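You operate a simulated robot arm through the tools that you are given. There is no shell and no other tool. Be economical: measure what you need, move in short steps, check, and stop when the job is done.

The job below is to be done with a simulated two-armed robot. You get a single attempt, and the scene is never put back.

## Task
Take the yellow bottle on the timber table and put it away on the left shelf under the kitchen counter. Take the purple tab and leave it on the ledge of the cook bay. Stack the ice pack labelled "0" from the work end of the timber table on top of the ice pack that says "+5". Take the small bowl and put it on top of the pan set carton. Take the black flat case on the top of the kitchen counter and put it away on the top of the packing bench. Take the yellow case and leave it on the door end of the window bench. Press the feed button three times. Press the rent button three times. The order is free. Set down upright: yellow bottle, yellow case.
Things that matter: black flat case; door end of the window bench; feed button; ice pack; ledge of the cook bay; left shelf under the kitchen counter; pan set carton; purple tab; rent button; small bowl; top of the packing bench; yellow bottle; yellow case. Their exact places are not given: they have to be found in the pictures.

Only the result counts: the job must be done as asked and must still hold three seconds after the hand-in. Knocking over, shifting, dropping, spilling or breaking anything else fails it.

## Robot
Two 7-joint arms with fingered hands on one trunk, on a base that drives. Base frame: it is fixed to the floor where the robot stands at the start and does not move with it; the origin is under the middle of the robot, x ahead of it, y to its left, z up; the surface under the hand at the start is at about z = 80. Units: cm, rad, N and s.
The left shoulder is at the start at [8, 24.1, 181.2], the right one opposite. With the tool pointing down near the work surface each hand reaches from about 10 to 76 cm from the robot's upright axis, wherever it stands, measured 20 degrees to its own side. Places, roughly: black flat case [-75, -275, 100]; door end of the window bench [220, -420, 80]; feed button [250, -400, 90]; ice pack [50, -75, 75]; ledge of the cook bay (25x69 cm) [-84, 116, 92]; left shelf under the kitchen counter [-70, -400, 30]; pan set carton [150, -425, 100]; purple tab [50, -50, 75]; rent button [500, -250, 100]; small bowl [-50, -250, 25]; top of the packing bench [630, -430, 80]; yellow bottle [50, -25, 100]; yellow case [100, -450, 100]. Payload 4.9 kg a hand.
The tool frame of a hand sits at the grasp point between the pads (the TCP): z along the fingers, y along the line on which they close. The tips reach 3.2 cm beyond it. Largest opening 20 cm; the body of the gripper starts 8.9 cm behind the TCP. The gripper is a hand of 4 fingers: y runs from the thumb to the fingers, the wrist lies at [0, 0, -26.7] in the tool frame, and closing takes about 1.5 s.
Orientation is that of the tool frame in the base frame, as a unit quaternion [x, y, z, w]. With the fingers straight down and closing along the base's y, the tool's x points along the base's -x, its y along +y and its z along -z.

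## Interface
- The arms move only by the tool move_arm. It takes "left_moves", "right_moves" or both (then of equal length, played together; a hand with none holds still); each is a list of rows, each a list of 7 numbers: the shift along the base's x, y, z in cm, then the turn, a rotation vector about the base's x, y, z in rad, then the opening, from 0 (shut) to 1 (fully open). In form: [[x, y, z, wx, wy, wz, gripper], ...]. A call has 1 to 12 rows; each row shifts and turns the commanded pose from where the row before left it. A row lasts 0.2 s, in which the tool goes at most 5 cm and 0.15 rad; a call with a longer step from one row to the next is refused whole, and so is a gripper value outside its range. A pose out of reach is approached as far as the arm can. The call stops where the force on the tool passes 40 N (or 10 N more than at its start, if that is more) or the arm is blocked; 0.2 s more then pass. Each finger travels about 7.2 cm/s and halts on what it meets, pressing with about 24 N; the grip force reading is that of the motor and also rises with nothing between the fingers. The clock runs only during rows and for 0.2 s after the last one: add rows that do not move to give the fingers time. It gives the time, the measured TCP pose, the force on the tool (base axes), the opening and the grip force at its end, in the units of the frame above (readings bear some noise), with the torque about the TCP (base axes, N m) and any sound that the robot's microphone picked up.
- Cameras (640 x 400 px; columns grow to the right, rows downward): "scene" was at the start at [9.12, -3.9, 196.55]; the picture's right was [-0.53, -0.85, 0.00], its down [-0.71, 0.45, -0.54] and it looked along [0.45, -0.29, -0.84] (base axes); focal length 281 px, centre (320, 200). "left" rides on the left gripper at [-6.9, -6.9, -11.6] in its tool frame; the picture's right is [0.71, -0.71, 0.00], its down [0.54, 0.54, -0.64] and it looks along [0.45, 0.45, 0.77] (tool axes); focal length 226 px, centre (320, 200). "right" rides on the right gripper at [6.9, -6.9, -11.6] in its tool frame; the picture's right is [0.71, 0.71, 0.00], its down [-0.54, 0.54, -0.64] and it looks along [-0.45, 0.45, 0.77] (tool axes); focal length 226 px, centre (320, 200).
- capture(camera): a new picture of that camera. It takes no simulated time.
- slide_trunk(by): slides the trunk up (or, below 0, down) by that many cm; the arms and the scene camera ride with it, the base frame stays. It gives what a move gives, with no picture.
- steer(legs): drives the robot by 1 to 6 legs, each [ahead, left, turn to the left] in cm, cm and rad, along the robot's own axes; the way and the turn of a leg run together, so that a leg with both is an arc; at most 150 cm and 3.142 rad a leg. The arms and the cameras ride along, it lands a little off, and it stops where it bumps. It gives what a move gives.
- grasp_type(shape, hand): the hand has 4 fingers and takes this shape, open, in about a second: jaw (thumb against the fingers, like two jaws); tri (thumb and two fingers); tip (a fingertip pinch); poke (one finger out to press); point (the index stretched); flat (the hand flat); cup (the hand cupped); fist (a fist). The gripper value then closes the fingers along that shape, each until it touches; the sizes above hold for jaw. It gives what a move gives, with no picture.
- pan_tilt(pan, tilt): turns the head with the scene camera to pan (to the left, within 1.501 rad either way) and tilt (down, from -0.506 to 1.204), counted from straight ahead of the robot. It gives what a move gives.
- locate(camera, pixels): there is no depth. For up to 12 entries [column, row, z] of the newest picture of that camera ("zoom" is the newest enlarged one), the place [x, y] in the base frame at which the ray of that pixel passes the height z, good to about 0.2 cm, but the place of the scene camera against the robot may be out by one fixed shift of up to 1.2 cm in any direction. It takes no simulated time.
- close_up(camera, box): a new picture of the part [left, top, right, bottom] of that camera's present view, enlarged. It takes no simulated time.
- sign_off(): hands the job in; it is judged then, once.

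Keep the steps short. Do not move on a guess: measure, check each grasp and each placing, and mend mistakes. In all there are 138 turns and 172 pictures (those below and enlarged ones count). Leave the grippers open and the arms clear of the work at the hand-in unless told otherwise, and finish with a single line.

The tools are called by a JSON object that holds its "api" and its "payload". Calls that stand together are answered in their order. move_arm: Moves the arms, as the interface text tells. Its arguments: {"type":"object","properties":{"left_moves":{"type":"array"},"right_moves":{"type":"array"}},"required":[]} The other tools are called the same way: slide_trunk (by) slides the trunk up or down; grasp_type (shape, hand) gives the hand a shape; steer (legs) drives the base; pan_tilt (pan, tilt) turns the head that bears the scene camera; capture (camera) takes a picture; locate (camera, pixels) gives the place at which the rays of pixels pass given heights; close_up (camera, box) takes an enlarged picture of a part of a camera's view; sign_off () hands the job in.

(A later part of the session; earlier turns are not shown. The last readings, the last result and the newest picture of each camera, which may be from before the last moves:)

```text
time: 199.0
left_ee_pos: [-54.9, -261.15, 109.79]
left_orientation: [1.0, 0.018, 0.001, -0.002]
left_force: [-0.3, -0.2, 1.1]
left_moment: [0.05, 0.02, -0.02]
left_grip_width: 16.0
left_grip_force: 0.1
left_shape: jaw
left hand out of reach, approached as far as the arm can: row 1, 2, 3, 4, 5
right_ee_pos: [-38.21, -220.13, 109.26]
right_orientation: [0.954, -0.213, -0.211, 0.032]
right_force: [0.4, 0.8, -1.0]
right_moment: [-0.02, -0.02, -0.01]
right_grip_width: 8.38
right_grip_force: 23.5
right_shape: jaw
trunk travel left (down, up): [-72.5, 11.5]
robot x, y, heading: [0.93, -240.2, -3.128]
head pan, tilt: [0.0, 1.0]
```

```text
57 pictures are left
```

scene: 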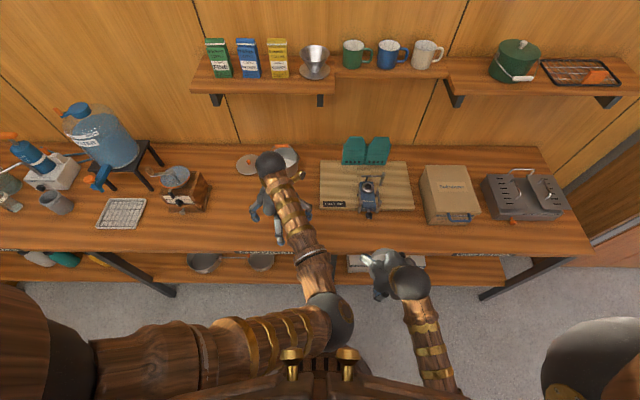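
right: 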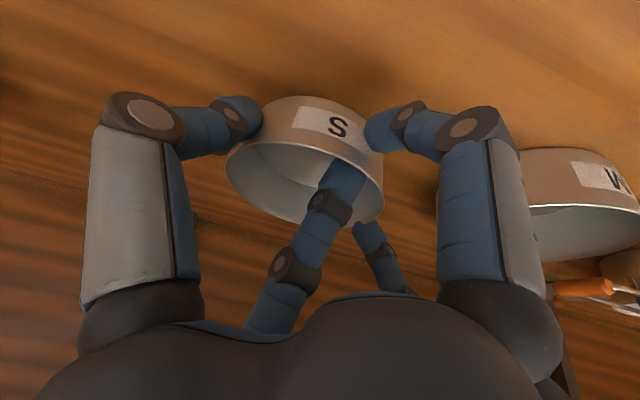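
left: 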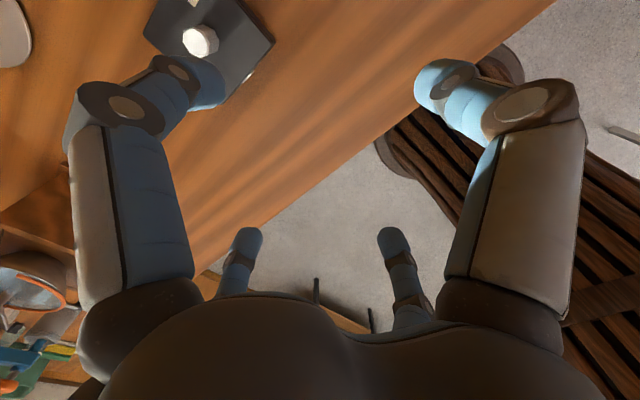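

The left wrist seems at its limit when vertical; I lean the hand forward (as it was when it reached well) while extending.

{"api": "move_arm", "payload": {"left_moves": [[-1, -1, 0.5, 0, 0.1, 0, 0.8], [-1, -1, 0.5, 0, 0.1, 0, 0.8], [-1, -1, 0.5, 0, 0.1, 0, 0.8], [-1, -1, 0.5, 0, 0.1, 0, 0.8], [-1, 0, 0, 0, 0.1, 0, 0.8], [-2, 0, 0, 0, 0, 0, 0.8], [-2, 0, 0, 0, 0, 0, 0.8]]}}

{"api": "capture", "payload": {"camera": "left"}}

{"api": "capture", "payload": {"camera": "scene"}}

```text
time: 200.6
left_ee_pos: [-63.78, -265.26, 111.65]
left_orientation: [0.969, 0.017, -0.245, -0.006]
left_force: [-0.6, -0.1, -0.2]
left_moment: [0.03, -0.04, -0.03]
left_grip_width: 16.01
left_grip_force: 0.1
left_shape: jaw
right_ee_pos: [-38.46, -220.31, 109.16]
right_orientation: [0.954, -0.213, -0.21, 0.032]
right_force: [-0.4, -0.3, -0.4]
right_moment: [0.03, 0.0, -0.01]
right_grip_width: 8.4
right_grip_force: 24.0
right_shape: jaw
trunk travel left (down, up): [-72.5, 11.5]
robot x, y, heading: [1.06, -240.61, -3.132]
head pan, tilt: [0.0, 1.0]
```

```text
56 pictures are left
```

left: 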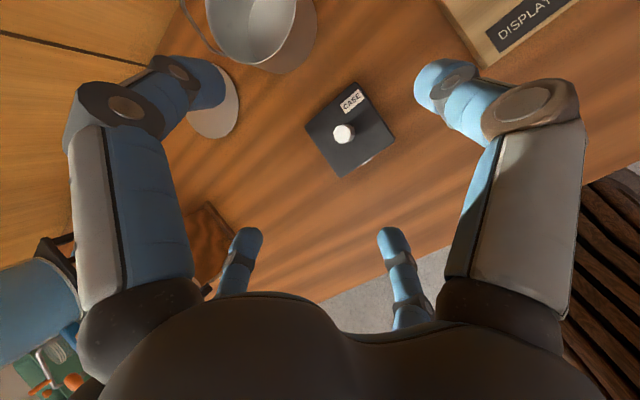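

```text
55 pictures are left
```

scene: 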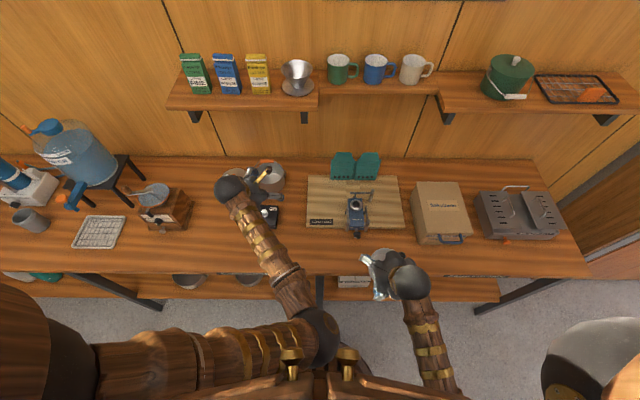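

The arm reaches now; the case reads "CASE" at (348,130). I measure it.

{"api": "locate", "payload": {"camera": "left", "pixels": [[355, 83, 94.5], [395, 137, 94.5], [342, 170, 94.5], [304, 125, 94.5], [342, 178, 91], [396, 144, 91], [344, 130, 97], [342, 178, 90], [225, 130, 92]]}}

{"api": "close_up", "payload": {"camera": "left", "box": [280, 60, 420, 200]}}

{"api": "locate", "payload": {"camera": "scene", "pixels": [[270, 222, 91], [270, 222, 89], [270, 213, 94]]}}

```text
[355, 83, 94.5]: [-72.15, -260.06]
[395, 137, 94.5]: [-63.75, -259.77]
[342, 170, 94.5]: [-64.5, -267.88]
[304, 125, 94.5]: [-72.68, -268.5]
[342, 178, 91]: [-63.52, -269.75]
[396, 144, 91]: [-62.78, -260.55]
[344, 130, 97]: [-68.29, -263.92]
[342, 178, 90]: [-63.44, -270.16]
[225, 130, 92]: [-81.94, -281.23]
```

```text
2.86 times, centred on (350, 130) of left
```

zoom: 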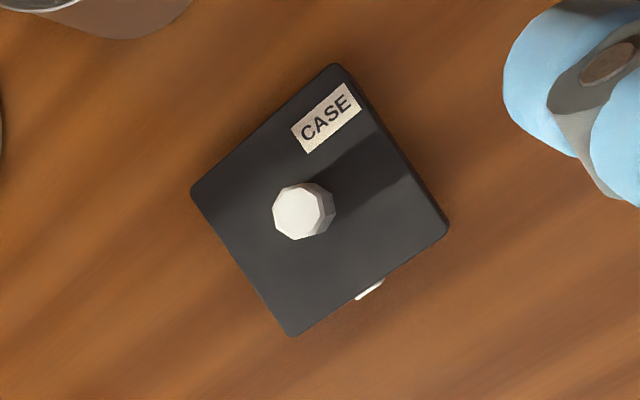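

```text
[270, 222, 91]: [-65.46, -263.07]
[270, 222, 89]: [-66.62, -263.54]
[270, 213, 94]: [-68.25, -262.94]
```

The case is 8.3 cm square, centre (−68.2,−264), with a knob. I check the pot behind for clearance, before going for the knob.

{"api": "locate", "payload": {"camera": "left", "pixels": [[285, 72, 91], [262, 66, 100], [262, 66, 103], [312, 40, 103], [290, 72, 91]]}}

{"api": "move_arm", "payload": {"left_moves": [[1, 0.5, -1.5, 0, 0, 0, 0.6], [0.8, 0.5, -1.7, 0, 0, 0, 0.4], [0, 0.2, -1, 0, 0, 0, 0.25], [0, 0, 0, 0, 0, 0, 0.25], [0, 0, 0, 0, 0, 0, 0.25]]}}

{"api": "capture", "payload": {"camera": "left"}}

```text
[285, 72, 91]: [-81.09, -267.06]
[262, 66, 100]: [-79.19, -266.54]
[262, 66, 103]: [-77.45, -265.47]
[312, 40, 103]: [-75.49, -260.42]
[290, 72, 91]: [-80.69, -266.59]
```

```text
time: 201.8
left_ee_pos: [-62.1, -263.62, 107.51]
left_orientation: [0.969, 0.017, -0.245, -0.005]
left_force: [-0.3, -0.3, -0.2]
left_moment: [0.0, -0.02, -0.02]
left_grip_width: 5.06
left_grip_force: 0.0
left_shape: jaw
right_ee_pos: [-38.41, -219.97, 109.14]
right_orientation: [0.954, -0.213, -0.21, 0.033]
right_force: [0.6, 0.4, -1.0]
right_moment: [-0.02, -0.01, -0.03]
right_grip_width: 8.38
right_grip_force: 23.9
right_shape: jaw
trunk travel left (down, up): [-72.5, 11.5]
robot x, y, heading: [1.23, -240.71, -3.129]
head pan, tilt: [0.0, 1.0]
```

```text
53 pictures are left
```

left: 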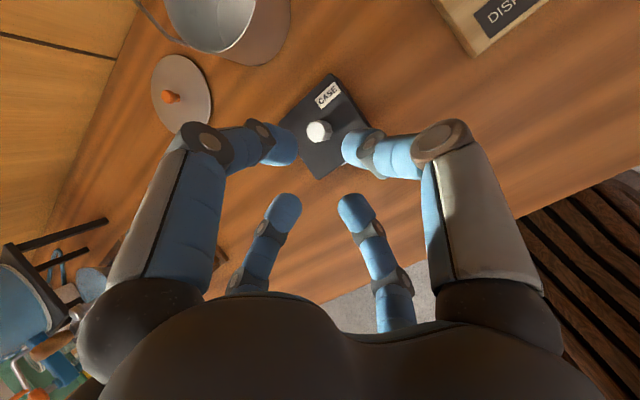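

The knob is exactly on the axis, 11.4 cm ahead. I advance 9.6 cm and close.

{"api": "move_arm", "payload": {"left_moves": [[-1.9, 0, -3.5, 0, 0, 0, 0.25], [-1.7, 0, -3.1, 0, 0, 0, 0.25], [-0.96, 0, -1.8, 0, 0, 0, 0.25], [0, 0, 0, 0, 0, 0, 0.1], [0, 0, 0, 0, 0, 0, 0], [0, 0, 0, 0, 0, 0, 0], [0, 0, 0, 0, 0, 0, 0], [0, 0, 0, 0, 0, 0, 0]]}}

{"api": "capture", "payload": {"camera": "left"}}

```text
time: 203.6
left_ee_pos: [-65.91, -262.28, 99.75]
left_orientation: [0.97, 0.017, -0.244, -0.001]
left_force: [-0.1, -0.1, 0.1]
left_moment: [0.04, -0.01, 0.02]
left_grip_width: 0.0
left_grip_force: 24.1
left_shape: jaw
left hand out of reach, approached as far as the arm can: row 2, 3
right_ee_pos: [-38.44, -219.9, 109.15]
right_orientation: [0.954, -0.213, -0.21, 0.033]
right_force: [-0.3, -0.4, -1.0]
right_moment: [-0.03, -0.05, 0.03]
right_grip_width: 8.39
right_grip_force: 23.9
right_shape: jaw
trunk travel left (down, up): [-72.5, 11.5]
robot x, y, heading: [0.94, -240.48, -3.128]
head pan, tilt: [0.0, 1.0]
```

```text
52 pictures are left
```

left: 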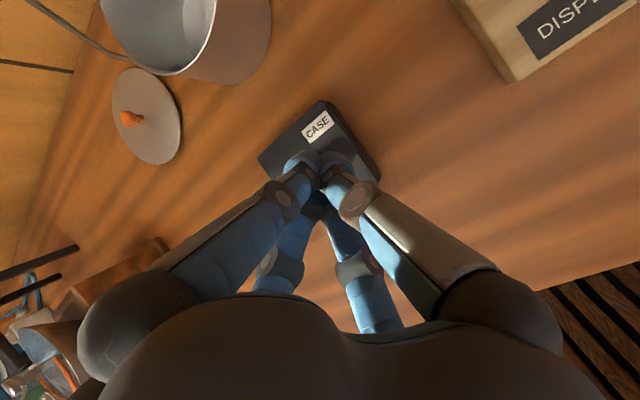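

Slightly short of reach: fingers closed above the knob. I reopen, shift the base 1 cm forward and 1.3 left, and check.

{"api": "move_arm", "payload": {"left_moves": [[0, 0, 0.3, 0, 0, 0, 0.2], [0, 0, 0.3, 0, 0, 0, 0.3], [0, 0, 0, 0, 0, 0, 0.3]]}}

{"api": "steer", "payload": {"legs": [[1.2, 1.2, 0]]}}

{"api": "capture", "payload": {"camera": "left"}}

```text
time: 204.4
left_ee_pos: [-65.79, -262.23, 100.39]
left_orientation: [0.969, 0.017, -0.245, -0.004]
left_force: [0.2, 0.0, -1.0]
left_moment: [-0.02, 0.05, -0.01]
left_grip_width: 5.96
left_grip_force: 0.0
left_shape: jaw
right_ee_pos: [-38.39, -220.06, 109.07]
right_orientation: [0.954, -0.213, -0.21, 0.033]
right_force: [0.5, 0.1, -1.9]
right_moment: [-0.04, -0.08, -0.01]
right_grip_width: 8.34
right_grip_force: 24.0
right_shape: jaw
trunk travel left (down, up): [-72.5, 11.5]
robot x, y, heading: [1.05, -240.5, -3.13]
head pan, tilt: [0.0, 1.0]
```

```text
time: 205.2
left_ee_pos: [-66.63, -263.1, 100.54]
left_orientation: [0.969, 0.016, -0.248, -0.003]
left_force: [0.4, 0.5, 0.3]
left_moment: [-0.03, 0.05, 0.05]
left_grip_width: 5.94
left_grip_force: 0.1
left_shape: jaw
right_ee_pos: [-39.22, -220.9, 109.23]
right_orientation: [0.953, -0.214, -0.21, 0.035]
right_force: [0.6, 0.2, -0.1]
right_moment: [-0.06, 0.01, 0.05]
right_grip_width: 8.36
right_grip_force: 24.3
right_shape: jaw
trunk travel left (down, up): [-72.5, 11.5]
robot x, y, heading: [-0.38, -241.94, -3.13]
head pan, tilt: [0.0, 1.0]
```

```text
51 pictures are left
```

left: 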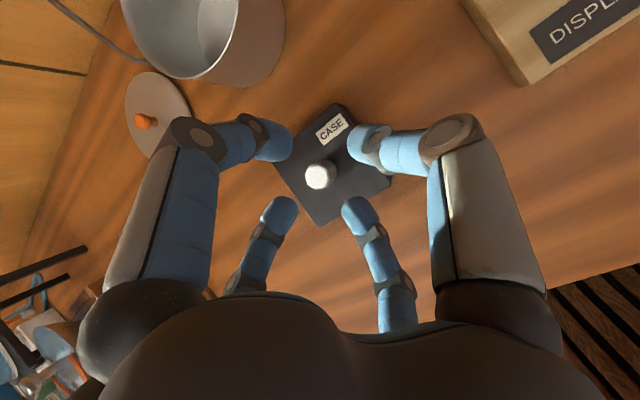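

The knob is centred, fingertips at its top. I go 1.4 cm further and close.

{"api": "move_arm", "payload": {"left_moves": [[-0.3, 0, -0.6, 0, 0, 0, 0.3], [-0.35, 0, -0.7, 0, 0, 0, 0.3], [0, 0, 0, 0, 0, 0, 0.15], [0, 0, 0, 0, 0, 0, 0], [0, 0, 0, 0, 0, 0, 0], [0, 0, 0, 0, 0, 0, 0], [0, 0, 0, 0, 0, 0, 0], [0, 0, 0, 0, 0, 0, 0]]}}

{"api": "capture", "payload": {"camera": "left"}}

```text
time: 207.0
left_ee_pos: [-67.51, -263.17, 99.22]
left_orientation: [0.969, 0.019, -0.245, 0.0]
left_force: [0.6, -0.4, -0.7]
left_moment: [0.05, 0.01, 0.0]
left_grip_width: 0.0
left_grip_force: 23.7
left_shape: jaw
left hand out of reach, approached as far as the arm can: row 2
right_ee_pos: [-39.67, -221.17, 109.05]
right_orientation: [0.954, -0.213, -0.21, 0.034]
right_force: [0.4, -0.6, -1.1]
right_moment: [-0.01, -0.08, 0.0]
right_grip_width: 8.36
right_grip_force: 23.9
right_shape: jaw
trunk travel left (down, up): [-72.5, 11.5]
robot x, y, heading: [-0.23, -241.53, -3.133]
head pan, tilt: [0.0, 1.0]
```

```text
50 pictures are left
```

left: 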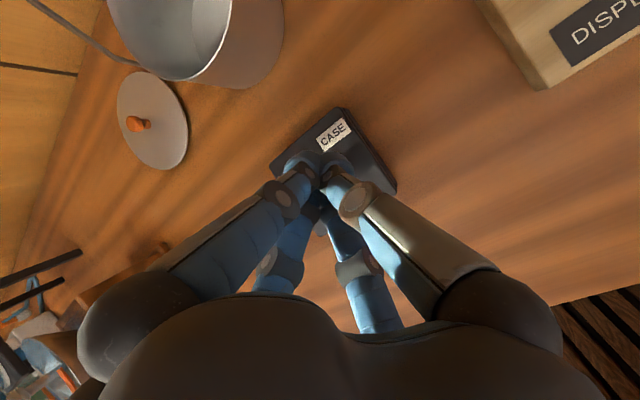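

By triangulating two views, the knob top is at (−68.25,−264.4,94.3) – lower than thought. I open, nudge the base 1.2 left and 0.6 back, and lower the trunk 3.4 cm.

{"api": "move_arm", "payload": {"left_moves": [[0, 0, 0.2, 0, 0, 0, 0.2], [0, 0, 0, 0, 0, 0, 0.3], [0, 0, 0, 0, 0, 0, 0.3]]}}

{"api": "steer", "payload": {"legs": [[-0.6, 1.2, 0]]}}

{"api": "slide_trunk", "payload": {"by": -3.2}}

{"api": "capture", "payload": {"camera": "left"}}

```text
time: 207.8
left_ee_pos: [-67.42, -263.09, 99.51]
left_orientation: [0.97, 0.017, -0.244, -0.001]
left_force: [0.0, -0.9, 0.3]
left_moment: [0.01, 0.04, -0.01]
left_grip_width: 5.96
left_grip_force: 0.0
left_shape: jaw
right_ee_pos: [-39.47, -221.23, 109.09]
right_orientation: [0.954, -0.214, -0.208, 0.033]
right_force: [-0.2, -0.1, -1.3]
right_moment: [-0.04, -0.04, 0.01]
right_grip_width: 8.38
right_grip_force: 23.8
right_shape: jaw
trunk travel left (down, up): [-72.5, 11.5]
robot x, y, heading: [-0.49, -241.76, -3.129]
head pan, tilt: [0.0, 1.0]
```

```text
time: 208.6
left_ee_pos: [-66.9, -264.09, 99.43]
left_orientation: [0.97, 0.017, -0.244, 0.0]
left_force: [-0.6, 0.3, 0.4]
left_moment: [-0.07, -0.03, 0.03]
left_grip_width: 5.97
left_grip_force: 0.1
left_shape: jaw
right_ee_pos: [-39.16, -222.03, 109.07]
right_orientation: [0.954, -0.214, -0.209, 0.034]
right_force: [0.1, 0.4, -1.1]
right_moment: [-0.04, -0.07, 0.03]
right_grip_width: 8.38
right_grip_force: 23.9
right_shape: jaw
trunk travel left (down, up): [-72.5, 11.5]
robot x, y, heading: [0.33, -243.12, -3.133]
head pan, tilt: [0.0, 1.0]
```

```text
time: 209.3
left_ee_pos: [-66.87, -264.05, 96.25]
left_orientation: [0.97, 0.017, -0.244, -0.001]
left_force: [-0.1, 0.3, 0.3]
left_moment: [-0.02, 0.01, 0.0]
left_grip_width: 5.98
left_grip_force: 0.1
left_shape: jaw
right_ee_pos: [-39.05, -222.26, 105.85]
right_orientation: [0.954, -0.214, -0.209, 0.033]
right_force: [0.0, -0.5, -0.4]
right_moment: [0.0, -0.04, 0.0]
right_grip_width: 8.38
right_grip_force: 23.6
right_shape: jaw
trunk travel left (down, up): [-69.3, 14.7]
robot x, y, heading: [0.37, -242.89, -3.129]
head pan, tilt: [0.0, 1.0]
```

```text
49 pictures are left
```

left: 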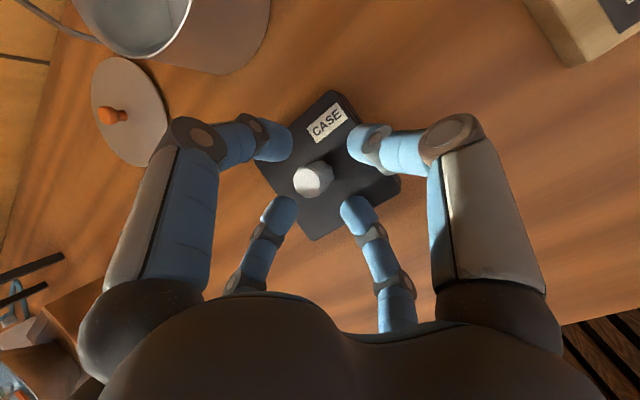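

Centred on the knob. I close, then lift by the trunk, back the base off and check.

{"api": "move_arm", "payload": {"left_moves": [[0, 0, 0, 0, 0, 0, 0.15], [0, 0, 0, 0, 0, 0, 0], [0, 0, 0, 0, 0, 0, 0], [0, 0, 0, 0, 0, 0, 0], [0, 0, 0, 0, 0, 0, 0], [0, 0, 0, 0, 0, 0, 0], [0, 0, 0, 0, 0, 0, 0]]}}

{"api": "slide_trunk", "payload": {"by": 12}}

{"api": "capture", "payload": {"camera": "left"}}

```text
time: 210.9
left_ee_pos: [-66.83, -264.17, 96.27]
left_orientation: [0.969, 0.017, -0.246, -0.002]
left_force: [3.0, 0.4, 3.2]
left_moment: [0.06, -0.01, 0.01]
left_grip_width: 1.39
left_grip_force: 23.3
left_shape: jaw
right_ee_pos: [-38.85, -222.46, 106.0]
right_orientation: [0.954, -0.213, -0.21, 0.033]
right_force: [-0.7, 0.1, -1.6]
right_moment: [0.03, -0.04, -0.01]
right_grip_width: 8.37
right_grip_force: 23.5
right_shape: jaw
trunk travel left (down, up): [-69.3, 14.7]
robot x, y, heading: [0.36, -242.87, -3.131]
head pan, tilt: [0.0, 1.0]
```

```text
time: 212.4
left_ee_pos: [-66.86, -264.23, 108.34]
left_orientation: [0.97, 0.017, -0.244, -0.002]
left_force: [-0.7, 0.9, -3.0]
left_moment: [0.03, -0.04, 0.02]
left_grip_width: 1.39
left_grip_force: 23.9
left_shape: jaw
right_ee_pos: [-38.93, -222.37, 117.95]
right_orientation: [0.954, -0.213, -0.209, 0.033]
right_force: [0.7, 0.1, -1.0]
right_moment: [-0.03, -0.03, 0.02]
right_grip_width: 8.36
right_grip_force: 24.0
right_shape: jaw
trunk travel left (down, up): [-81.3, 2.7]
robot x, y, heading: [0.46, -242.98, -3.13]
head pan, tilt: [0.0, 1.0]
```

```text
48 pictures are left
```

left: 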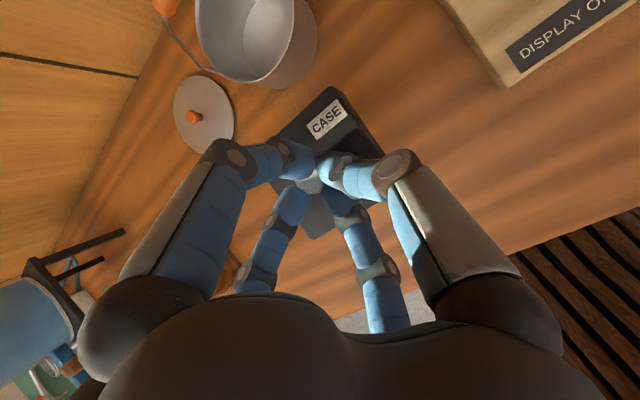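

The case is held. I back away, drive left, turn left to face the window bench, shift left, and look.

{"api": "steer", "payload": {"legs": [[-30, 0, 0], [0, 80, 0], [0, 0, 1.571], [0, 50, 0]]}}

{"api": "pan_tilt", "payload": {"pan": 0.45, "tilt": 0.75}}

{"api": "capture", "payload": {"camera": "scene"}}

```text
time: 224.8
left_ee_pos: [103.2, -388.31, 108.35]
left_orientation: [0.666, 0.704, -0.172, 0.173]
left_force: [-0.2, 0.0, -1.5]
left_moment: [0.04, -0.01, 0.03]
left_grip_width: 1.34
left_grip_force: 24.2
left_shape: jaw
right_ee_pos: [60.78, -361.35, 117.87]
right_orientation: [0.82, 0.532, -0.122, 0.173]
right_force: [-1.3, 0.1, -1.4]
right_moment: [0.03, -0.04, 0.01]
right_grip_width: 8.36
right_grip_force: 24.5
right_shape: jaw
trunk travel left (down, up): [-81.3, 2.7]
robot x, y, heading: [80.76, -321.74, -1.543]
head pan, tilt: [0.0, 1.0]
```

```text
time: 225.7
left_ee_pos: [103.32, -388.34, 108.25]
left_orientation: [0.667, 0.704, -0.174, 0.172]
left_force: [0.2, 0.1, -1.9]
left_moment: [0.01, 0.0, 0.02]
left_grip_width: 1.35
left_grip_force: 24.0
left_shape: jaw
right_ee_pos: [60.97, -361.26, 117.81]
right_orientation: [0.82, 0.532, -0.124, 0.171]
right_force: [-0.5, 0.7, -1.3]
right_moment: [0.03, 0.04, -0.01]
right_grip_width: 8.36
right_grip_force: 24.3
right_shape: jaw
trunk travel left (down, up): [-81.3, 2.7]
robot x, y, heading: [80.88, -321.48, -1.542]
head pan, tilt: [0.45, 0.75]
```

```text
47 pictures are left
```

scene: 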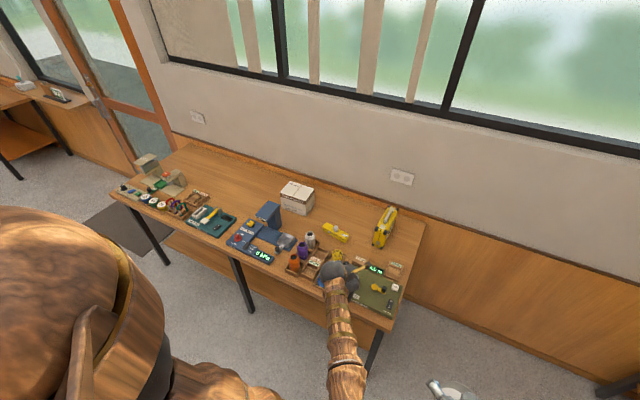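

The bench: white carton at (297,197), yellow case with handle at (385,228), door end at the left. I zoom and locate.

{"api": "close_up", "payload": {"camera": "scene", "box": [100, 140, 290, 270]}}

{"api": "close_up", "payload": {"camera": "scene", "box": [230, 170, 430, 310]}}

{"api": "locate", "payload": {"camera": "scene", "pixels": [[297, 215, 80], [298, 187, 92], [387, 245, 80], [385, 215, 92], [145, 185, 82], [177, 180, 85], [110, 192, 80], [180, 148, 80], [378, 325, 80], [428, 232, 80], [170, 160, 80]]}}

```text
3.08 times, centred on (195, 205) of scene
```

zoom: 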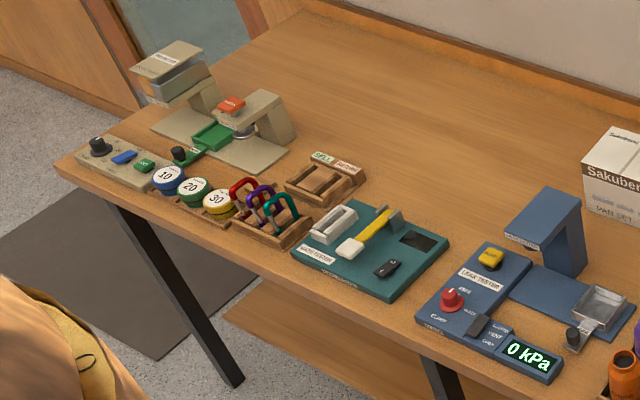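

```text
2.86 times, centred on (330, 240) of scene
```

zoom: 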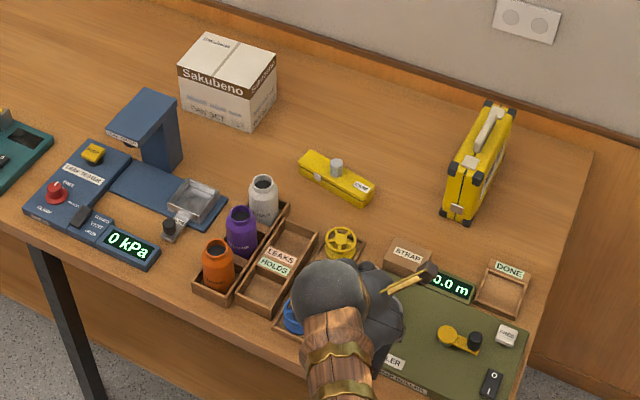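

```text
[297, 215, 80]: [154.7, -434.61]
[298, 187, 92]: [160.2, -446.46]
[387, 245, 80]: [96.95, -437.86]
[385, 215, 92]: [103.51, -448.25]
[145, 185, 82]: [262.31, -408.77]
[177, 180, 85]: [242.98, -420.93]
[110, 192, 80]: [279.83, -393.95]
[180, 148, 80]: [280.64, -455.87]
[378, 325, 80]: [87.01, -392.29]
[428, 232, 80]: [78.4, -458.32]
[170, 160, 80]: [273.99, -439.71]
```

I locate carton corners in this zoom (bottom corner (243,130), top corner (247,93)), then zoom on the left station to read the feed button.

{"api": "locate", "payload": {"camera": "zoom", "pixels": [[243, 130, 80], [182, 105, 80], [273, 97, 80], [247, 93, 88], [247, 93, 91], [247, 93, 94], [180, 68, 91], [277, 56, 91], [207, 33, 91], [465, 222, 80], [500, 110, 98], [340, 178, 84]]}}

{"api": "close_up", "payload": {"camera": "scene", "box": [108, 145, 200, 215]}}

{"api": "close_up", "payload": {"camera": "scene", "box": [310, 195, 420, 300]}}

```text
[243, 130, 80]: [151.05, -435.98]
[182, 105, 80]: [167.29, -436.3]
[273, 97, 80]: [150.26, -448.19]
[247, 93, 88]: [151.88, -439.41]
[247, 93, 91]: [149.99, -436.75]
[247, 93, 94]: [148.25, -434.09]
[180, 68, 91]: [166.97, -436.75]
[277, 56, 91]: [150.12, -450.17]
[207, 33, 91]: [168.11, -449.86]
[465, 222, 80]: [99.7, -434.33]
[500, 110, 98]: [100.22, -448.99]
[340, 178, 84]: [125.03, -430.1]
```

```text
5.71 times, centred on (154, 180) of scene
```

zoom: 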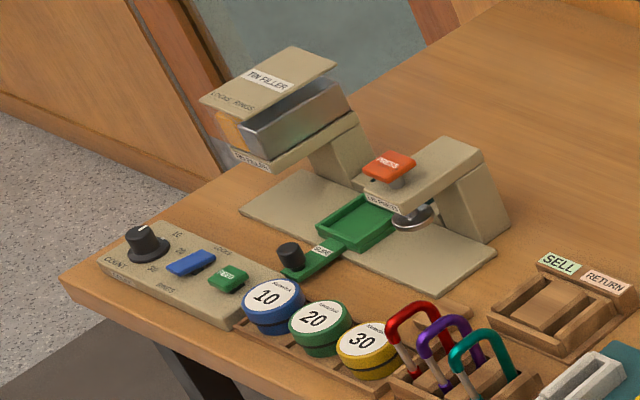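

```text
3.81 times, centred on (365, 248) of scene
```

zoom: 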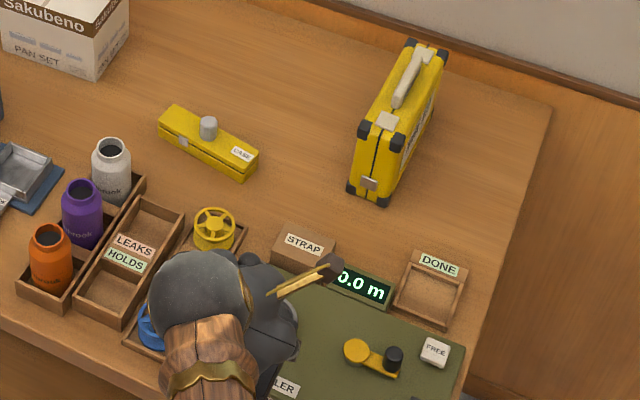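

The carton ("PAN SET"): x 150–167, y −436…−450, top z≈91.3. I retract the left hand, drive over to (180,−362) and extend the right hand with the bowl over the carton.

{"api": "move_arm", "payload": {"left_moves": [[0, 4, 0, 0, 0, 0, 0], [0, 4, 0, 0, 0, 0, 0], [0, 4, 0, 0, 0, 0, 0], [0, 3, 0, 0, 0, 0, 0]]}}

{"api": "steer", "payload": {"legs": [[0, 99, -0.028], [38, 0, 0]]}}

{"api": "move_arm", "payload": {"right_moves": [[0, -4, 0, 0, 0, 0, 0], [0, -4.5, -0.5, 0, 0, 0, 0], [0, -4.5, -1, 0, 0, 0, 0], [0, -4.5, -1, 0, 0, 0, 0], [0, -4.5, -1, 0, 0, 0, 0], [0, -4.5, -1, 0, 0, 0, 0]]}}

{"api": "pan_tilt", "payload": {"pan": -0.2, "tilt": 0.85}}

{"api": "capture", "payload": {"camera": "scene"}}

{"api": "capture", "payload": {"camera": "right"}}

```text
time: 226.7
left_ee_pos: [102.27, -373.87, 111.04]
left_orientation: [0.672, 0.709, -0.148, 0.157]
left_force: [0.2, 0.2, -0.4]
left_moment: [0.01, 0.04, -0.03]
left_grip_width: 1.34
left_grip_force: 24.2
left_shape: jaw
left hand out of reach, approached as far as the arm can: row 2, 3, 4
right_ee_pos: [61.03, -361.06, 118.08]
right_orientation: [0.819, 0.532, -0.123, 0.173]
right_force: [-0.3, 1.6, -1.4]
right_moment: [0.02, -0.03, -0.01]
right_grip_width: 8.33
right_grip_force: 24.4
right_shape: jaw
trunk travel left (down, up): [-81.3, 2.7]
robot x, y, heading: [81.12, -321.31, -1.535]
head pan, tilt: [0.45, 0.75]
```

```text
time: 233.9
left_ee_pos: [199.58, -412.42, 111.05]
left_orientation: [0.688, 0.693, -0.152, 0.153]
left_force: [0.4, 1.2, -1.3]
left_moment: [-0.02, 0.01, 0.02]
left_grip_width: 1.32
left_grip_force: 24.2
left_shape: jaw
right_ee_pos: [158.94, -397.57, 117.91]
right_orientation: [0.832, 0.512, -0.128, 0.17]
right_force: [-0.4, 0.6, -0.9]
right_moment: [0.0, -0.01, 0.01]
right_grip_width: 8.33
right_grip_force: 23.5
right_shape: jaw
trunk travel left (down, up): [-81.3, 2.7]
robot x, y, heading: [180.75, -359.16, -1.585]
head pan, tilt: [0.45, 0.75]
```

```text
time: 235.3
left_ee_pos: [199.6, -412.9, 110.92]
left_orientation: [0.688, 0.693, -0.151, 0.152]
left_force: [0.3, -0.3, -1.4]
left_moment: [-0.01, 0.03, -0.02]
left_grip_width: 1.38
left_grip_force: 23.7
left_shape: jaw
right_ee_pos: [158.85, -424.88, 113.29]
right_orientation: [0.832, 0.513, -0.126, 0.168]
right_force: [0.0, -0.4, -1.8]
right_moment: [0.03, -0.01, 0.01]
right_grip_width: 8.31
right_grip_force: 23.7
right_shape: jaw
trunk travel left (down, up): [-81.3, 2.7]
robot x, y, heading: [180.67, -359.26, -1.592]
head pan, tilt: [0.45, 0.75]
```

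```text
time: 236.3
left_ee_pos: [199.67, -412.6, 111.03]
left_orientation: [0.689, 0.693, -0.152, 0.152]
left_force: [-0.3, 0.5, -2.6]
left_moment: [-0.01, 0.06, -0.01]
left_grip_width: 1.37
left_grip_force: 23.9
left_shape: jaw
right_ee_pos: [158.74, -424.6, 113.4]
right_orientation: [0.832, 0.513, -0.126, 0.169]
right_force: [1.1, 0.6, -1.7]
right_moment: [0.02, -0.02, -0.01]
right_grip_width: 8.33
right_grip_force: 23.9
right_shape: jaw
trunk travel left (down, up): [-81.3, 2.7]
robot x, y, heading: [180.53, -359.26, -1.585]
head pan, tilt: [-0.201, 0.85]
```

```text
42 pictures are left
```

scene: 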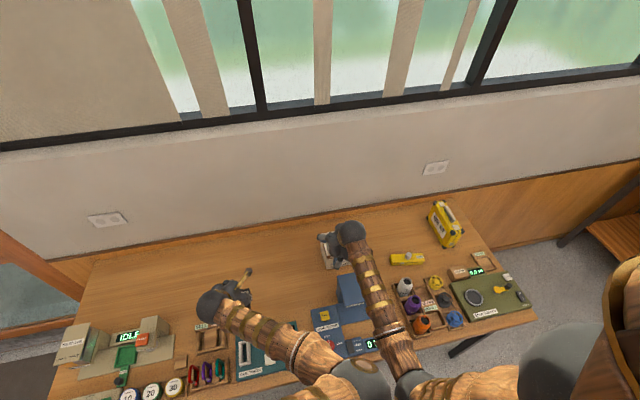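

```text
41 pictures are left
```

right: 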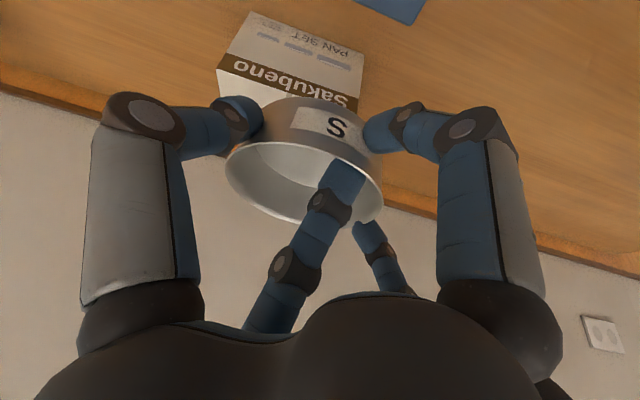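

I extend over the carton's centre and lower gently.

{"api": "move_arm", "payload": {"right_moves": [[0, -4, -1, 0, 0, 0, 0], [0, -4.5, -1, 0, 0, 0, 0], [0, -4.5, -1, 0, 0, 0, 0], [0, -4.5, -1, 0, 0, 0, 0], [0, 0, -3, 0, 0, 0, 0], [0, 0, -3, 0, 0, 0, 0], [0, 0, -2, 0, 0, 0, 0], [0, 0, -0.8, 0, 0, 0, 0], [0, 0, 0, 0, 0, 0, 0]]}}

{"api": "capture", "payload": {"camera": "right"}}

{"api": "close_up", "payload": {"camera": "scene", "box": [270, 180, 480, 340]}}

```text
time: 238.1
left_ee_pos: [199.67, -412.25, 111.15]
left_orientation: [0.688, 0.693, -0.153, 0.152]
left_force: [0.4, -0.6, -1.1]
left_moment: [0.06, 0.03, 0.01]
left_grip_width: 1.32
left_grip_force: 24.1
left_shape: jaw
right_ee_pos: [159.36, -442.31, 102.32]
right_orientation: [0.83, 0.512, -0.131, 0.178]
right_force: [3.8, 7.1, 35.8]
right_moment: [0.94, 0.12, -0.08]
right_grip_width: 8.11
right_grip_force: 24.1
right_shape: jaw
trunk travel left (down, up): [-81.3, 2.7]
robot x, y, heading: [180.53, -359.03, -1.582]
head pan, tilt: [-0.201, 0.85]
stopped in row 8 (right hand): the force on the tool passed its limit at 43 N (the readings are from after the stop); the commanded pose is now the measured one
```

```text
40 pictures are left
```

right: 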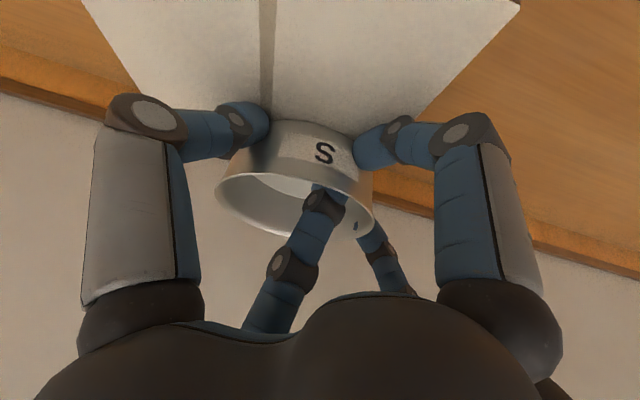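

```text
2.50 times, centred on (375, 260) of scene
```

zoom: 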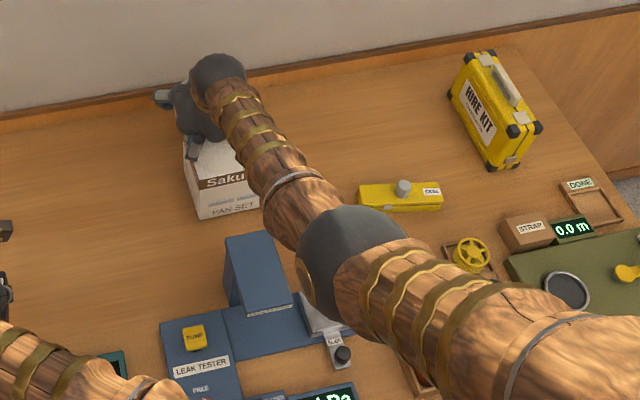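

Contact came higher than expected (carton top ≈ z 96), which means the carton is a bit nearer to me; in the hand view the bowl sits toward its far edge. I lift, shift 3.5 cm back toward me, lower again and release.

{"api": "move_arm", "payload": {"right_moves": [[0, 0, 1.5, 0, 0, 0, 0], [-1, 3.5, 0, 0, 0, 0, 0], [0, 0, -0.7, 0, 0, 0, 0], [0, 0, -0.5, 0, 0, 0, 0], [0, 0, 0, 0, 0, 0, 0]]}}

{"api": "capture", "payload": {"camera": "right"}}

```text
time: 239.3
left_ee_pos: [199.75, -412.48, 111.06]
left_orientation: [0.687, 0.694, -0.152, 0.154]
left_force: [-0.4, 0.7, -2.3]
left_moment: [0.04, 0.04, -0.03]
left_grip_width: 1.35
left_grip_force: 23.8
left_shape: jaw
right_ee_pos: [158.07, -438.8, 102.25]
right_orientation: [0.831, 0.512, -0.13, 0.175]
right_force: [-0.5, 1.8, 21.6]
right_moment: [0.47, 0.0, 0.04]
right_grip_width: 8.0
right_grip_force: 23.9
right_shape: jaw
trunk travel left (down, up): [-81.3, 2.7]
robot x, y, heading: [180.6, -359.43, -1.586]
head pan, tilt: [-0.201, 0.85]
```

```text
38 pictures are left
```

right: 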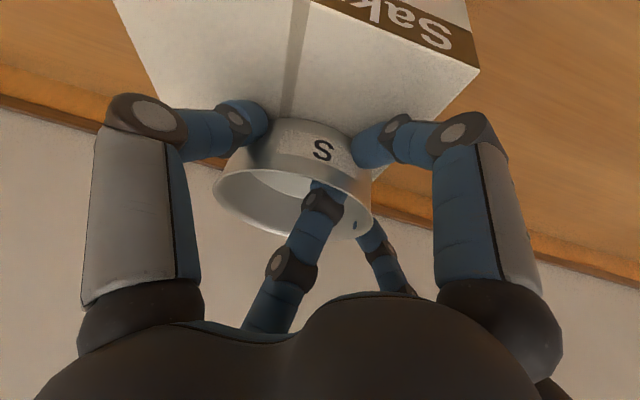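

{"api": "locate", "payload": {"camera": "right", "pixels": [[480, 70, 96], [480, 70, 93], [372, 182, 96], [310, 2, 96], [295, 118, 96], [232, 150, 96], [370, 170, 96], [140, 88, 96]]}}

```text
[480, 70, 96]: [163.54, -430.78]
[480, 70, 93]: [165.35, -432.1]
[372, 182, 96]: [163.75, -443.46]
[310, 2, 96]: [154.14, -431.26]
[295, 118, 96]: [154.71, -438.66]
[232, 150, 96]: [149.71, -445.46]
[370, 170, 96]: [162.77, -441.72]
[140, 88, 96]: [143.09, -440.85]
```

The bowl's centre lies ~5 cm beyond the TCP; the carton spans y −431…−445. I shift 5 cm more toward me, lower, open slightly and withdraw up along the tool axis.

{"api": "move_arm", "payload": {"right_moves": [[0, 0, 1.5, 0, 0, 0, 0], [0, 2.5, 0.3, 0, 0, 0, 0], [-0.3, 2.5, 0, 0, 0, 0, 0], [0, 0, -0.9, 0, 0, 0, 0], [0, 0, -0.7, 0, 0, 0, 0], [0, 0, 0, 0, 0, 0, 0]]}}

{"api": "capture", "payload": {"camera": "right"}}

```text
time: 240.7
left_ee_pos: [199.45, -412.46, 110.97]
left_orientation: [0.687, 0.694, -0.151, 0.154]
left_force: [0.0, -0.3, -2.3]
left_moment: [0.04, 0.03, -0.01]
left_grip_width: 1.35
left_grip_force: 23.9
left_shape: jaw
right_ee_pos: [157.8, -433.89, 102.21]
right_orientation: [0.831, 0.512, -0.13, 0.176]
right_force: [-0.1, -0.7, 14.8]
right_moment: [0.23, 0.02, -0.01]
right_grip_width: 7.98
right_grip_force: 24.6
right_shape: jaw
trunk travel left (down, up): [-81.3, 2.7]
robot x, y, heading: [180.66, -359.36, -1.591]
head pan, tilt: [-0.201, 0.85]
```

```text
37 pictures are left
```

right: 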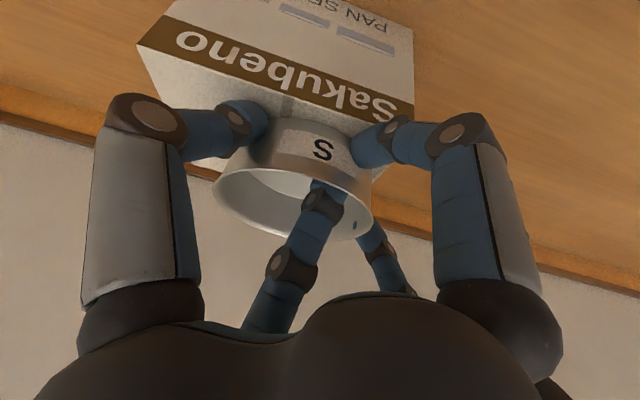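

Now the bowl sits inside the carton's top. I release slightly and withdraw upward/backward.

{"api": "move_arm", "payload": {"right_moves": [[0, 0, 0, 0, 0, 0, 0.42], [0, 0, 0, 0, 0, 0, 0.48], [0, 0, 0, 0, 0, 0, 0.54], [0, 0, 0, 0, 0, 0, 0.56], [0, 0.5, 1.6, 0, 0, 0, 0.56], [0, 1, 2.5, 0, 0, 0, 0.56], [0, 1, 3, 0, 0, 0, 0.56], [0, 1.5, 3.5, 0, 0, 0, 0.6], [0, 4, 2, 0, 0, 0, 0.6], [0, 4.5, 0, 0, 0, 0, 0.6], [0, 4.5, 0, 0, 0, 0, 0.6]]}}

{"api": "close_up", "payload": {"camera": "scene", "box": [30, 180, 290, 400]}}

{"api": "capture", "payload": {"camera": "right"}}

```text
time: 243.1
left_ee_pos: [199.58, -412.38, 111.08]
left_orientation: [0.688, 0.693, -0.152, 0.153]
left_force: [-0.2, -0.1, -1.8]
left_moment: [-0.01, 0.03, 0.03]
left_grip_width: 1.34
left_grip_force: 24.5
left_shape: jaw
right_ee_pos: [157.76, -416.43, 114.64]
right_orientation: [0.831, 0.512, -0.13, 0.173]
right_force: [-0.3, -0.1, 0.0]
right_moment: [0.0, 0.01, -0.01]
right_grip_width: 11.96
right_grip_force: 0.0
right_shape: jaw
trunk travel left (down, up): [-81.3, 2.7]
robot x, y, heading: [180.83, -358.87, -1.589]
head pan, tilt: [-0.201, 0.85]
```

```text
1.82 times, centred on (160, 290) of scene
```

zoom: 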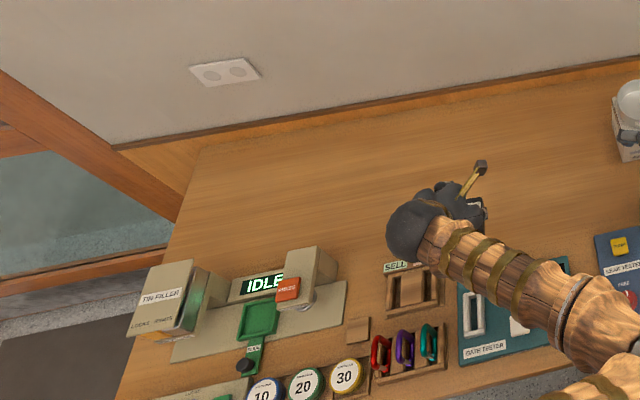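

```text
35 pictures are left
```

right: 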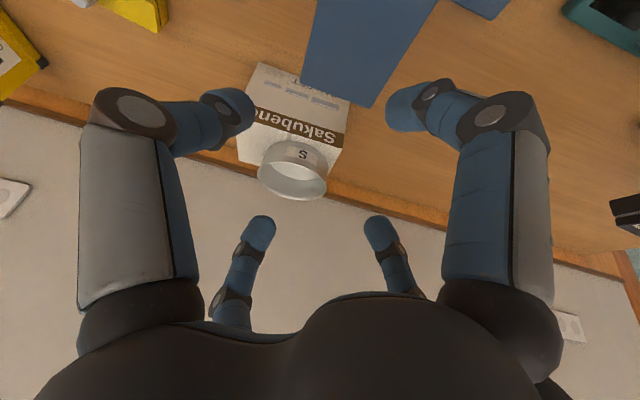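

The bowl rests on the carton. Next the yellow case: I drive right 58 cm and look at it closely.

{"api": "steer", "payload": {"legs": [[0, -58, 0.015]]}}

{"api": "pan_tilt", "payload": {"pan": -0.25, "tilt": 0.85}}

{"api": "close_up", "payload": {"camera": "scene", "box": [200, 130, 460, 330]}}

{"api": "capture", "payload": {"camera": "right"}}

```text
time: 246.4
left_ee_pos: [142.24, -411.83, 110.8]
left_orientation: [0.683, 0.698, -0.151, 0.153]
left_force: [-0.1, 0.6, 0.2]
left_moment: [-0.02, -0.02, 0.01]
left_grip_width: 1.24
left_grip_force: 23.8
left_shape: jaw
right_ee_pos: [100.46, -416.11, 114.54]
right_orientation: [0.829, 0.517, -0.129, 0.172]
right_force: [-0.6, 0.5, 0.3]
right_moment: [-0.05, 0.05, 0.0]
right_grip_width: 11.98
right_grip_force: 0.0
right_shape: jaw
trunk travel left (down, up): [-81.3, 2.7]
robot x, y, heading: [122.64, -358.64, -1.58]
head pan, tilt: [-0.201, 0.85]
```

```text
time: 247.0
left_ee_pos: [142.14, -411.78, 111.01]
left_orientation: [0.684, 0.698, -0.151, 0.153]
left_force: [0.2, 0.2, 0.9]
left_moment: [0.0, 0.03, -0.02]
left_grip_width: 1.24
left_grip_force: 24.1
left_shape: jaw
right_ee_pos: [100.45, -416.1, 114.51]
right_orientation: [0.829, 0.517, -0.128, 0.173]
right_force: [0.4, -0.7, -0.1]
right_moment: [-0.03, -0.06, 0.0]
right_grip_width: 11.94
right_grip_force: 0.1
right_shape: jaw
trunk travel left (down, up): [-81.3, 2.7]
robot x, y, heading: [122.81, -358.58, -1.576]
head pan, tilt: [-0.25, 0.85]
```

```text
2.00 times, centred on (330, 230) of scene
```

zoom: 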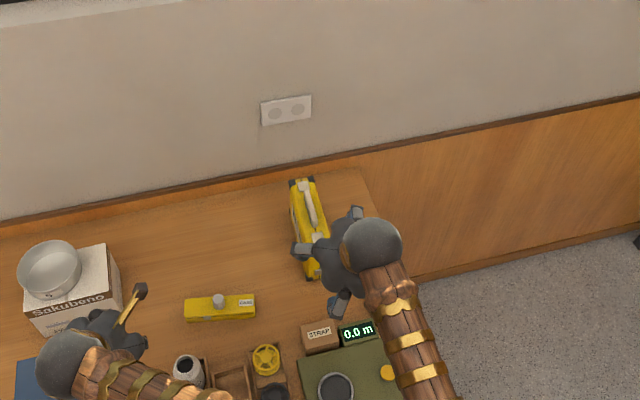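

```text
33 pictures are left
```

right: 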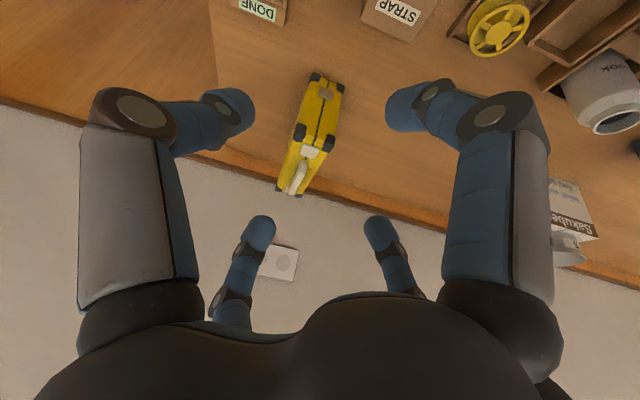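

I triangulate the handle: scene zoom (311,203) versus right (299,177), plus base corners.

{"api": "locate", "payload": {"camera": "zoom", "pixels": [[311, 203, 96], [311, 203, 99], [311, 203, 102], [308, 278, 80], [308, 278, 84], [297, 182, 98]]}}

{"api": "locate", "payload": {"camera": "right", "pixels": [[299, 177, 96], [299, 177, 99], [299, 177, 102], [308, 75, 80], [343, 82, 80], [308, 75, 84], [343, 82, 84], [299, 132, 98], [333, 142, 98], [277, 190, 98]]}}

```text
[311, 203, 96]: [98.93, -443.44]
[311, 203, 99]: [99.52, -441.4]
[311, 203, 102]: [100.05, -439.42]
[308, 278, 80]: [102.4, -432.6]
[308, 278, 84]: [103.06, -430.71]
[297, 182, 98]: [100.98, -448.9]
```

```text
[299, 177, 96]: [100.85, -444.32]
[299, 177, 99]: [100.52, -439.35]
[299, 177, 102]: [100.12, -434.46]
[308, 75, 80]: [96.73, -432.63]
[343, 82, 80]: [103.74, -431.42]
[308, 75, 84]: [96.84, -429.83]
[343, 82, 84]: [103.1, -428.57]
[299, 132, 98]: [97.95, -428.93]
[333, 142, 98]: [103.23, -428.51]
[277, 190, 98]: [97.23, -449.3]
```

Handle centre ≈(100.4,−441.5,97.5), bar along y. I roll the right hand so finger pairs straddle the bar, open 8 cm, and go to 10 cm before the handle.

{"api": "move_arm", "payload": {"right_moves": [[0, 0, 0, -0.005, -0.0585, -0.127, 0.4], [0, 0, 0, -0.005, -0.0585, -0.127, 0.4], [0.1, -4, -1, 0, 0, 0, 0.4], [0.1, -4.3, -1.4, 0, 0, 0, 0.4], [0.1, -4.3, -1.4, 0, 0, 0, 0.4], [0, -4.3, -1.4, 0, 0, 0, 0.4], [0, -2.8, -1.5, 0, 0, 0, 0.4], [0, 0, 0, 0, 0, 0, 0.4]]}}

{"api": "capture", "payload": {"camera": "right"}}

```text
time: 248.8
left_ee_pos: [141.97, -411.72, 110.97]
left_orientation: [0.684, 0.696, -0.151, 0.154]
left_force: [0.1, -0.4, -0.2]
left_moment: [-0.03, 0.0, -0.02]
left_grip_width: 1.27
left_grip_force: 23.9
left_shape: jaw
right_ee_pos: [100.54, -435.85, 107.86]
right_orientation: [0.892, 0.396, -0.103, 0.19]
right_force: [-0.4, -0.5, 0.0]
right_moment: [-0.01, 0.03, 0.0]
right_grip_width: 8.02
right_grip_force: 0.0
right_shape: jaw
trunk travel left (down, up): [-81.3, 2.7]
robot x, y, heading: [122.7, -358.65, -1.577]
head pan, tilt: [-0.25, 0.85]
```

```text
32 pictures are left
```

right: 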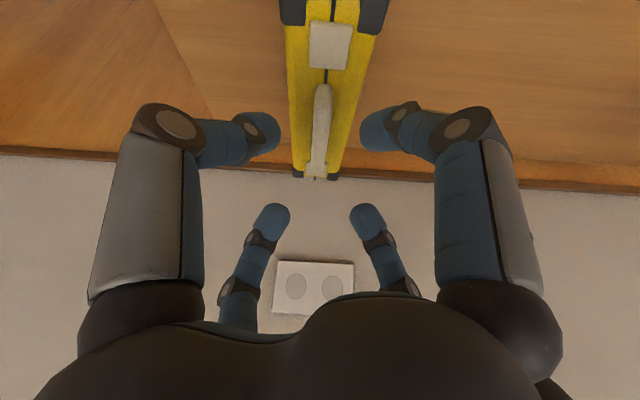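

Perfectly aligned: the bar lies between the finger pairs. I advance 9.8 cm, close, and lift a little.

{"api": "move_arm", "payload": {"right_moves": [[-0.1, -1.7, -3.7, 0, 0, 0, 0.4], [-0.1, -1.6, -3.4, 0, 0, 0, 0.4], [-0.1, -0.8, -1.8, 0, 0, 0, 0.4], [0, 0, 0, 0, 0, 0, 0.2], [0, 0, 0, 0, 0, 0, 0], [0, 0, 0, 0, 0, 0, 0], [0, 0, 0, 0, 0, 0, 0], [0, 0, 0, 0, 0, 0, 0], [0, 0, 0, 0, 0, 0, 0], [0, 0, 1, 0, 0, 0, 0], [0, 0, 1.5, 0, 0, 0, 0]]}}

{"api": "capture", "payload": {"camera": "right"}}

```text
time: 249.6
left_ee_pos: [142.09, -411.25, 111.17]
left_orientation: [0.684, 0.696, -0.152, 0.155]
left_force: [0.1, 0.7, 0.2]
left_moment: [0.0, -0.03, 0.01]
left_grip_width: 1.24
left_grip_force: 24.1
left_shape: jaw
right_ee_pos: [100.44, -439.96, 100.88]
right_orientation: [0.89, 0.395, -0.107, 0.2]
right_force: [0.3, 8.3, 35.0]
right_moment: [0.46, -0.55, 0.23]
right_grip_width: 8.01
right_grip_force: 0.1
right_shape: jaw
trunk travel left (down, up): [-81.3, 2.7]
robot x, y, heading: [122.38, -358.3, -1.576]
head pan, tilt: [-0.25, 0.85]
stopped in row 3 (right hand): the force on the tool passed its limit at 46 N (the readings are from after the stop); the commanded pose is now the measured one
```

```text
31 pictures are left
```

right: 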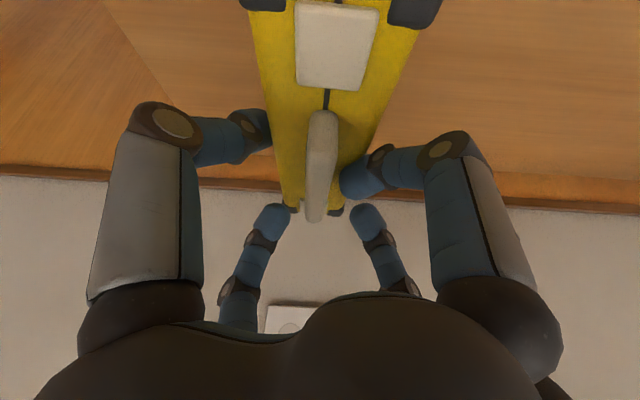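

The fingertips rest on the case's top beside the bar – just right. I ease up 0.3, close and lift a little.

{"api": "move_arm", "payload": {"right_moves": [[0, 0, 0.3, 0, 0, 0, 0.3], [0, 0, 0, 0, 0, 0, 0.15], [0, 0, 0, 0, 0, 0, 0], [0, 0, 0, 0, 0, 0, 0], [0, 0, 0, 0, 0, 0, 0], [0, 0, 0, 0, 0, 0, 0], [0, 0, 0, 0, 0, 0, 0], [0, 0, 1, 0, 0, 0, 0], [0, 0, 2, 0, 0, 0, 0], [0, 0, 2, 0, 0, 0, 0]]}}

{"api": "capture", "payload": {"camera": "right"}}

{"api": "capture", "payload": {"camera": "scene"}}

```text
time: 251.8
left_ee_pos: [142.03, -411.66, 111.05]
left_orientation: [0.684, 0.697, -0.151, 0.154]
left_force: [0.4, -0.2, 0.5]
left_moment: [0.05, 0.01, 0.01]
left_grip_width: 1.24
left_grip_force: 24.1
left_shape: jaw
right_ee_pos: [100.31, -439.72, 105.23]
right_orientation: [0.892, 0.395, -0.104, 0.194]
right_force: [-0.6, -0.6, -5.8]
right_moment: [-0.07, 0.03, 0.01]
right_grip_width: 5.64
right_grip_force: 24.3
right_shape: jaw
trunk travel left (down, up): [-81.3, 2.7]
robot x, y, heading: [122.64, -358.31, -1.574]
head pan, tilt: [-0.25, 0.85]
```

```text
30 pictures are left
```

right: 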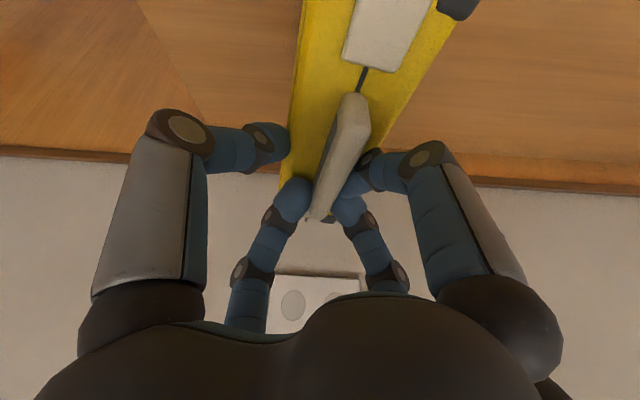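

```text
29 pictures are left
```

scene: 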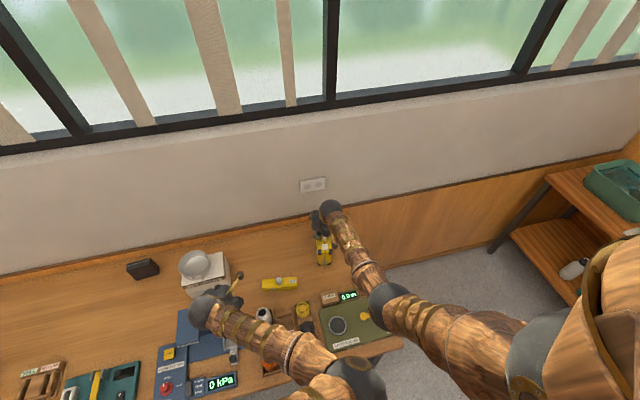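

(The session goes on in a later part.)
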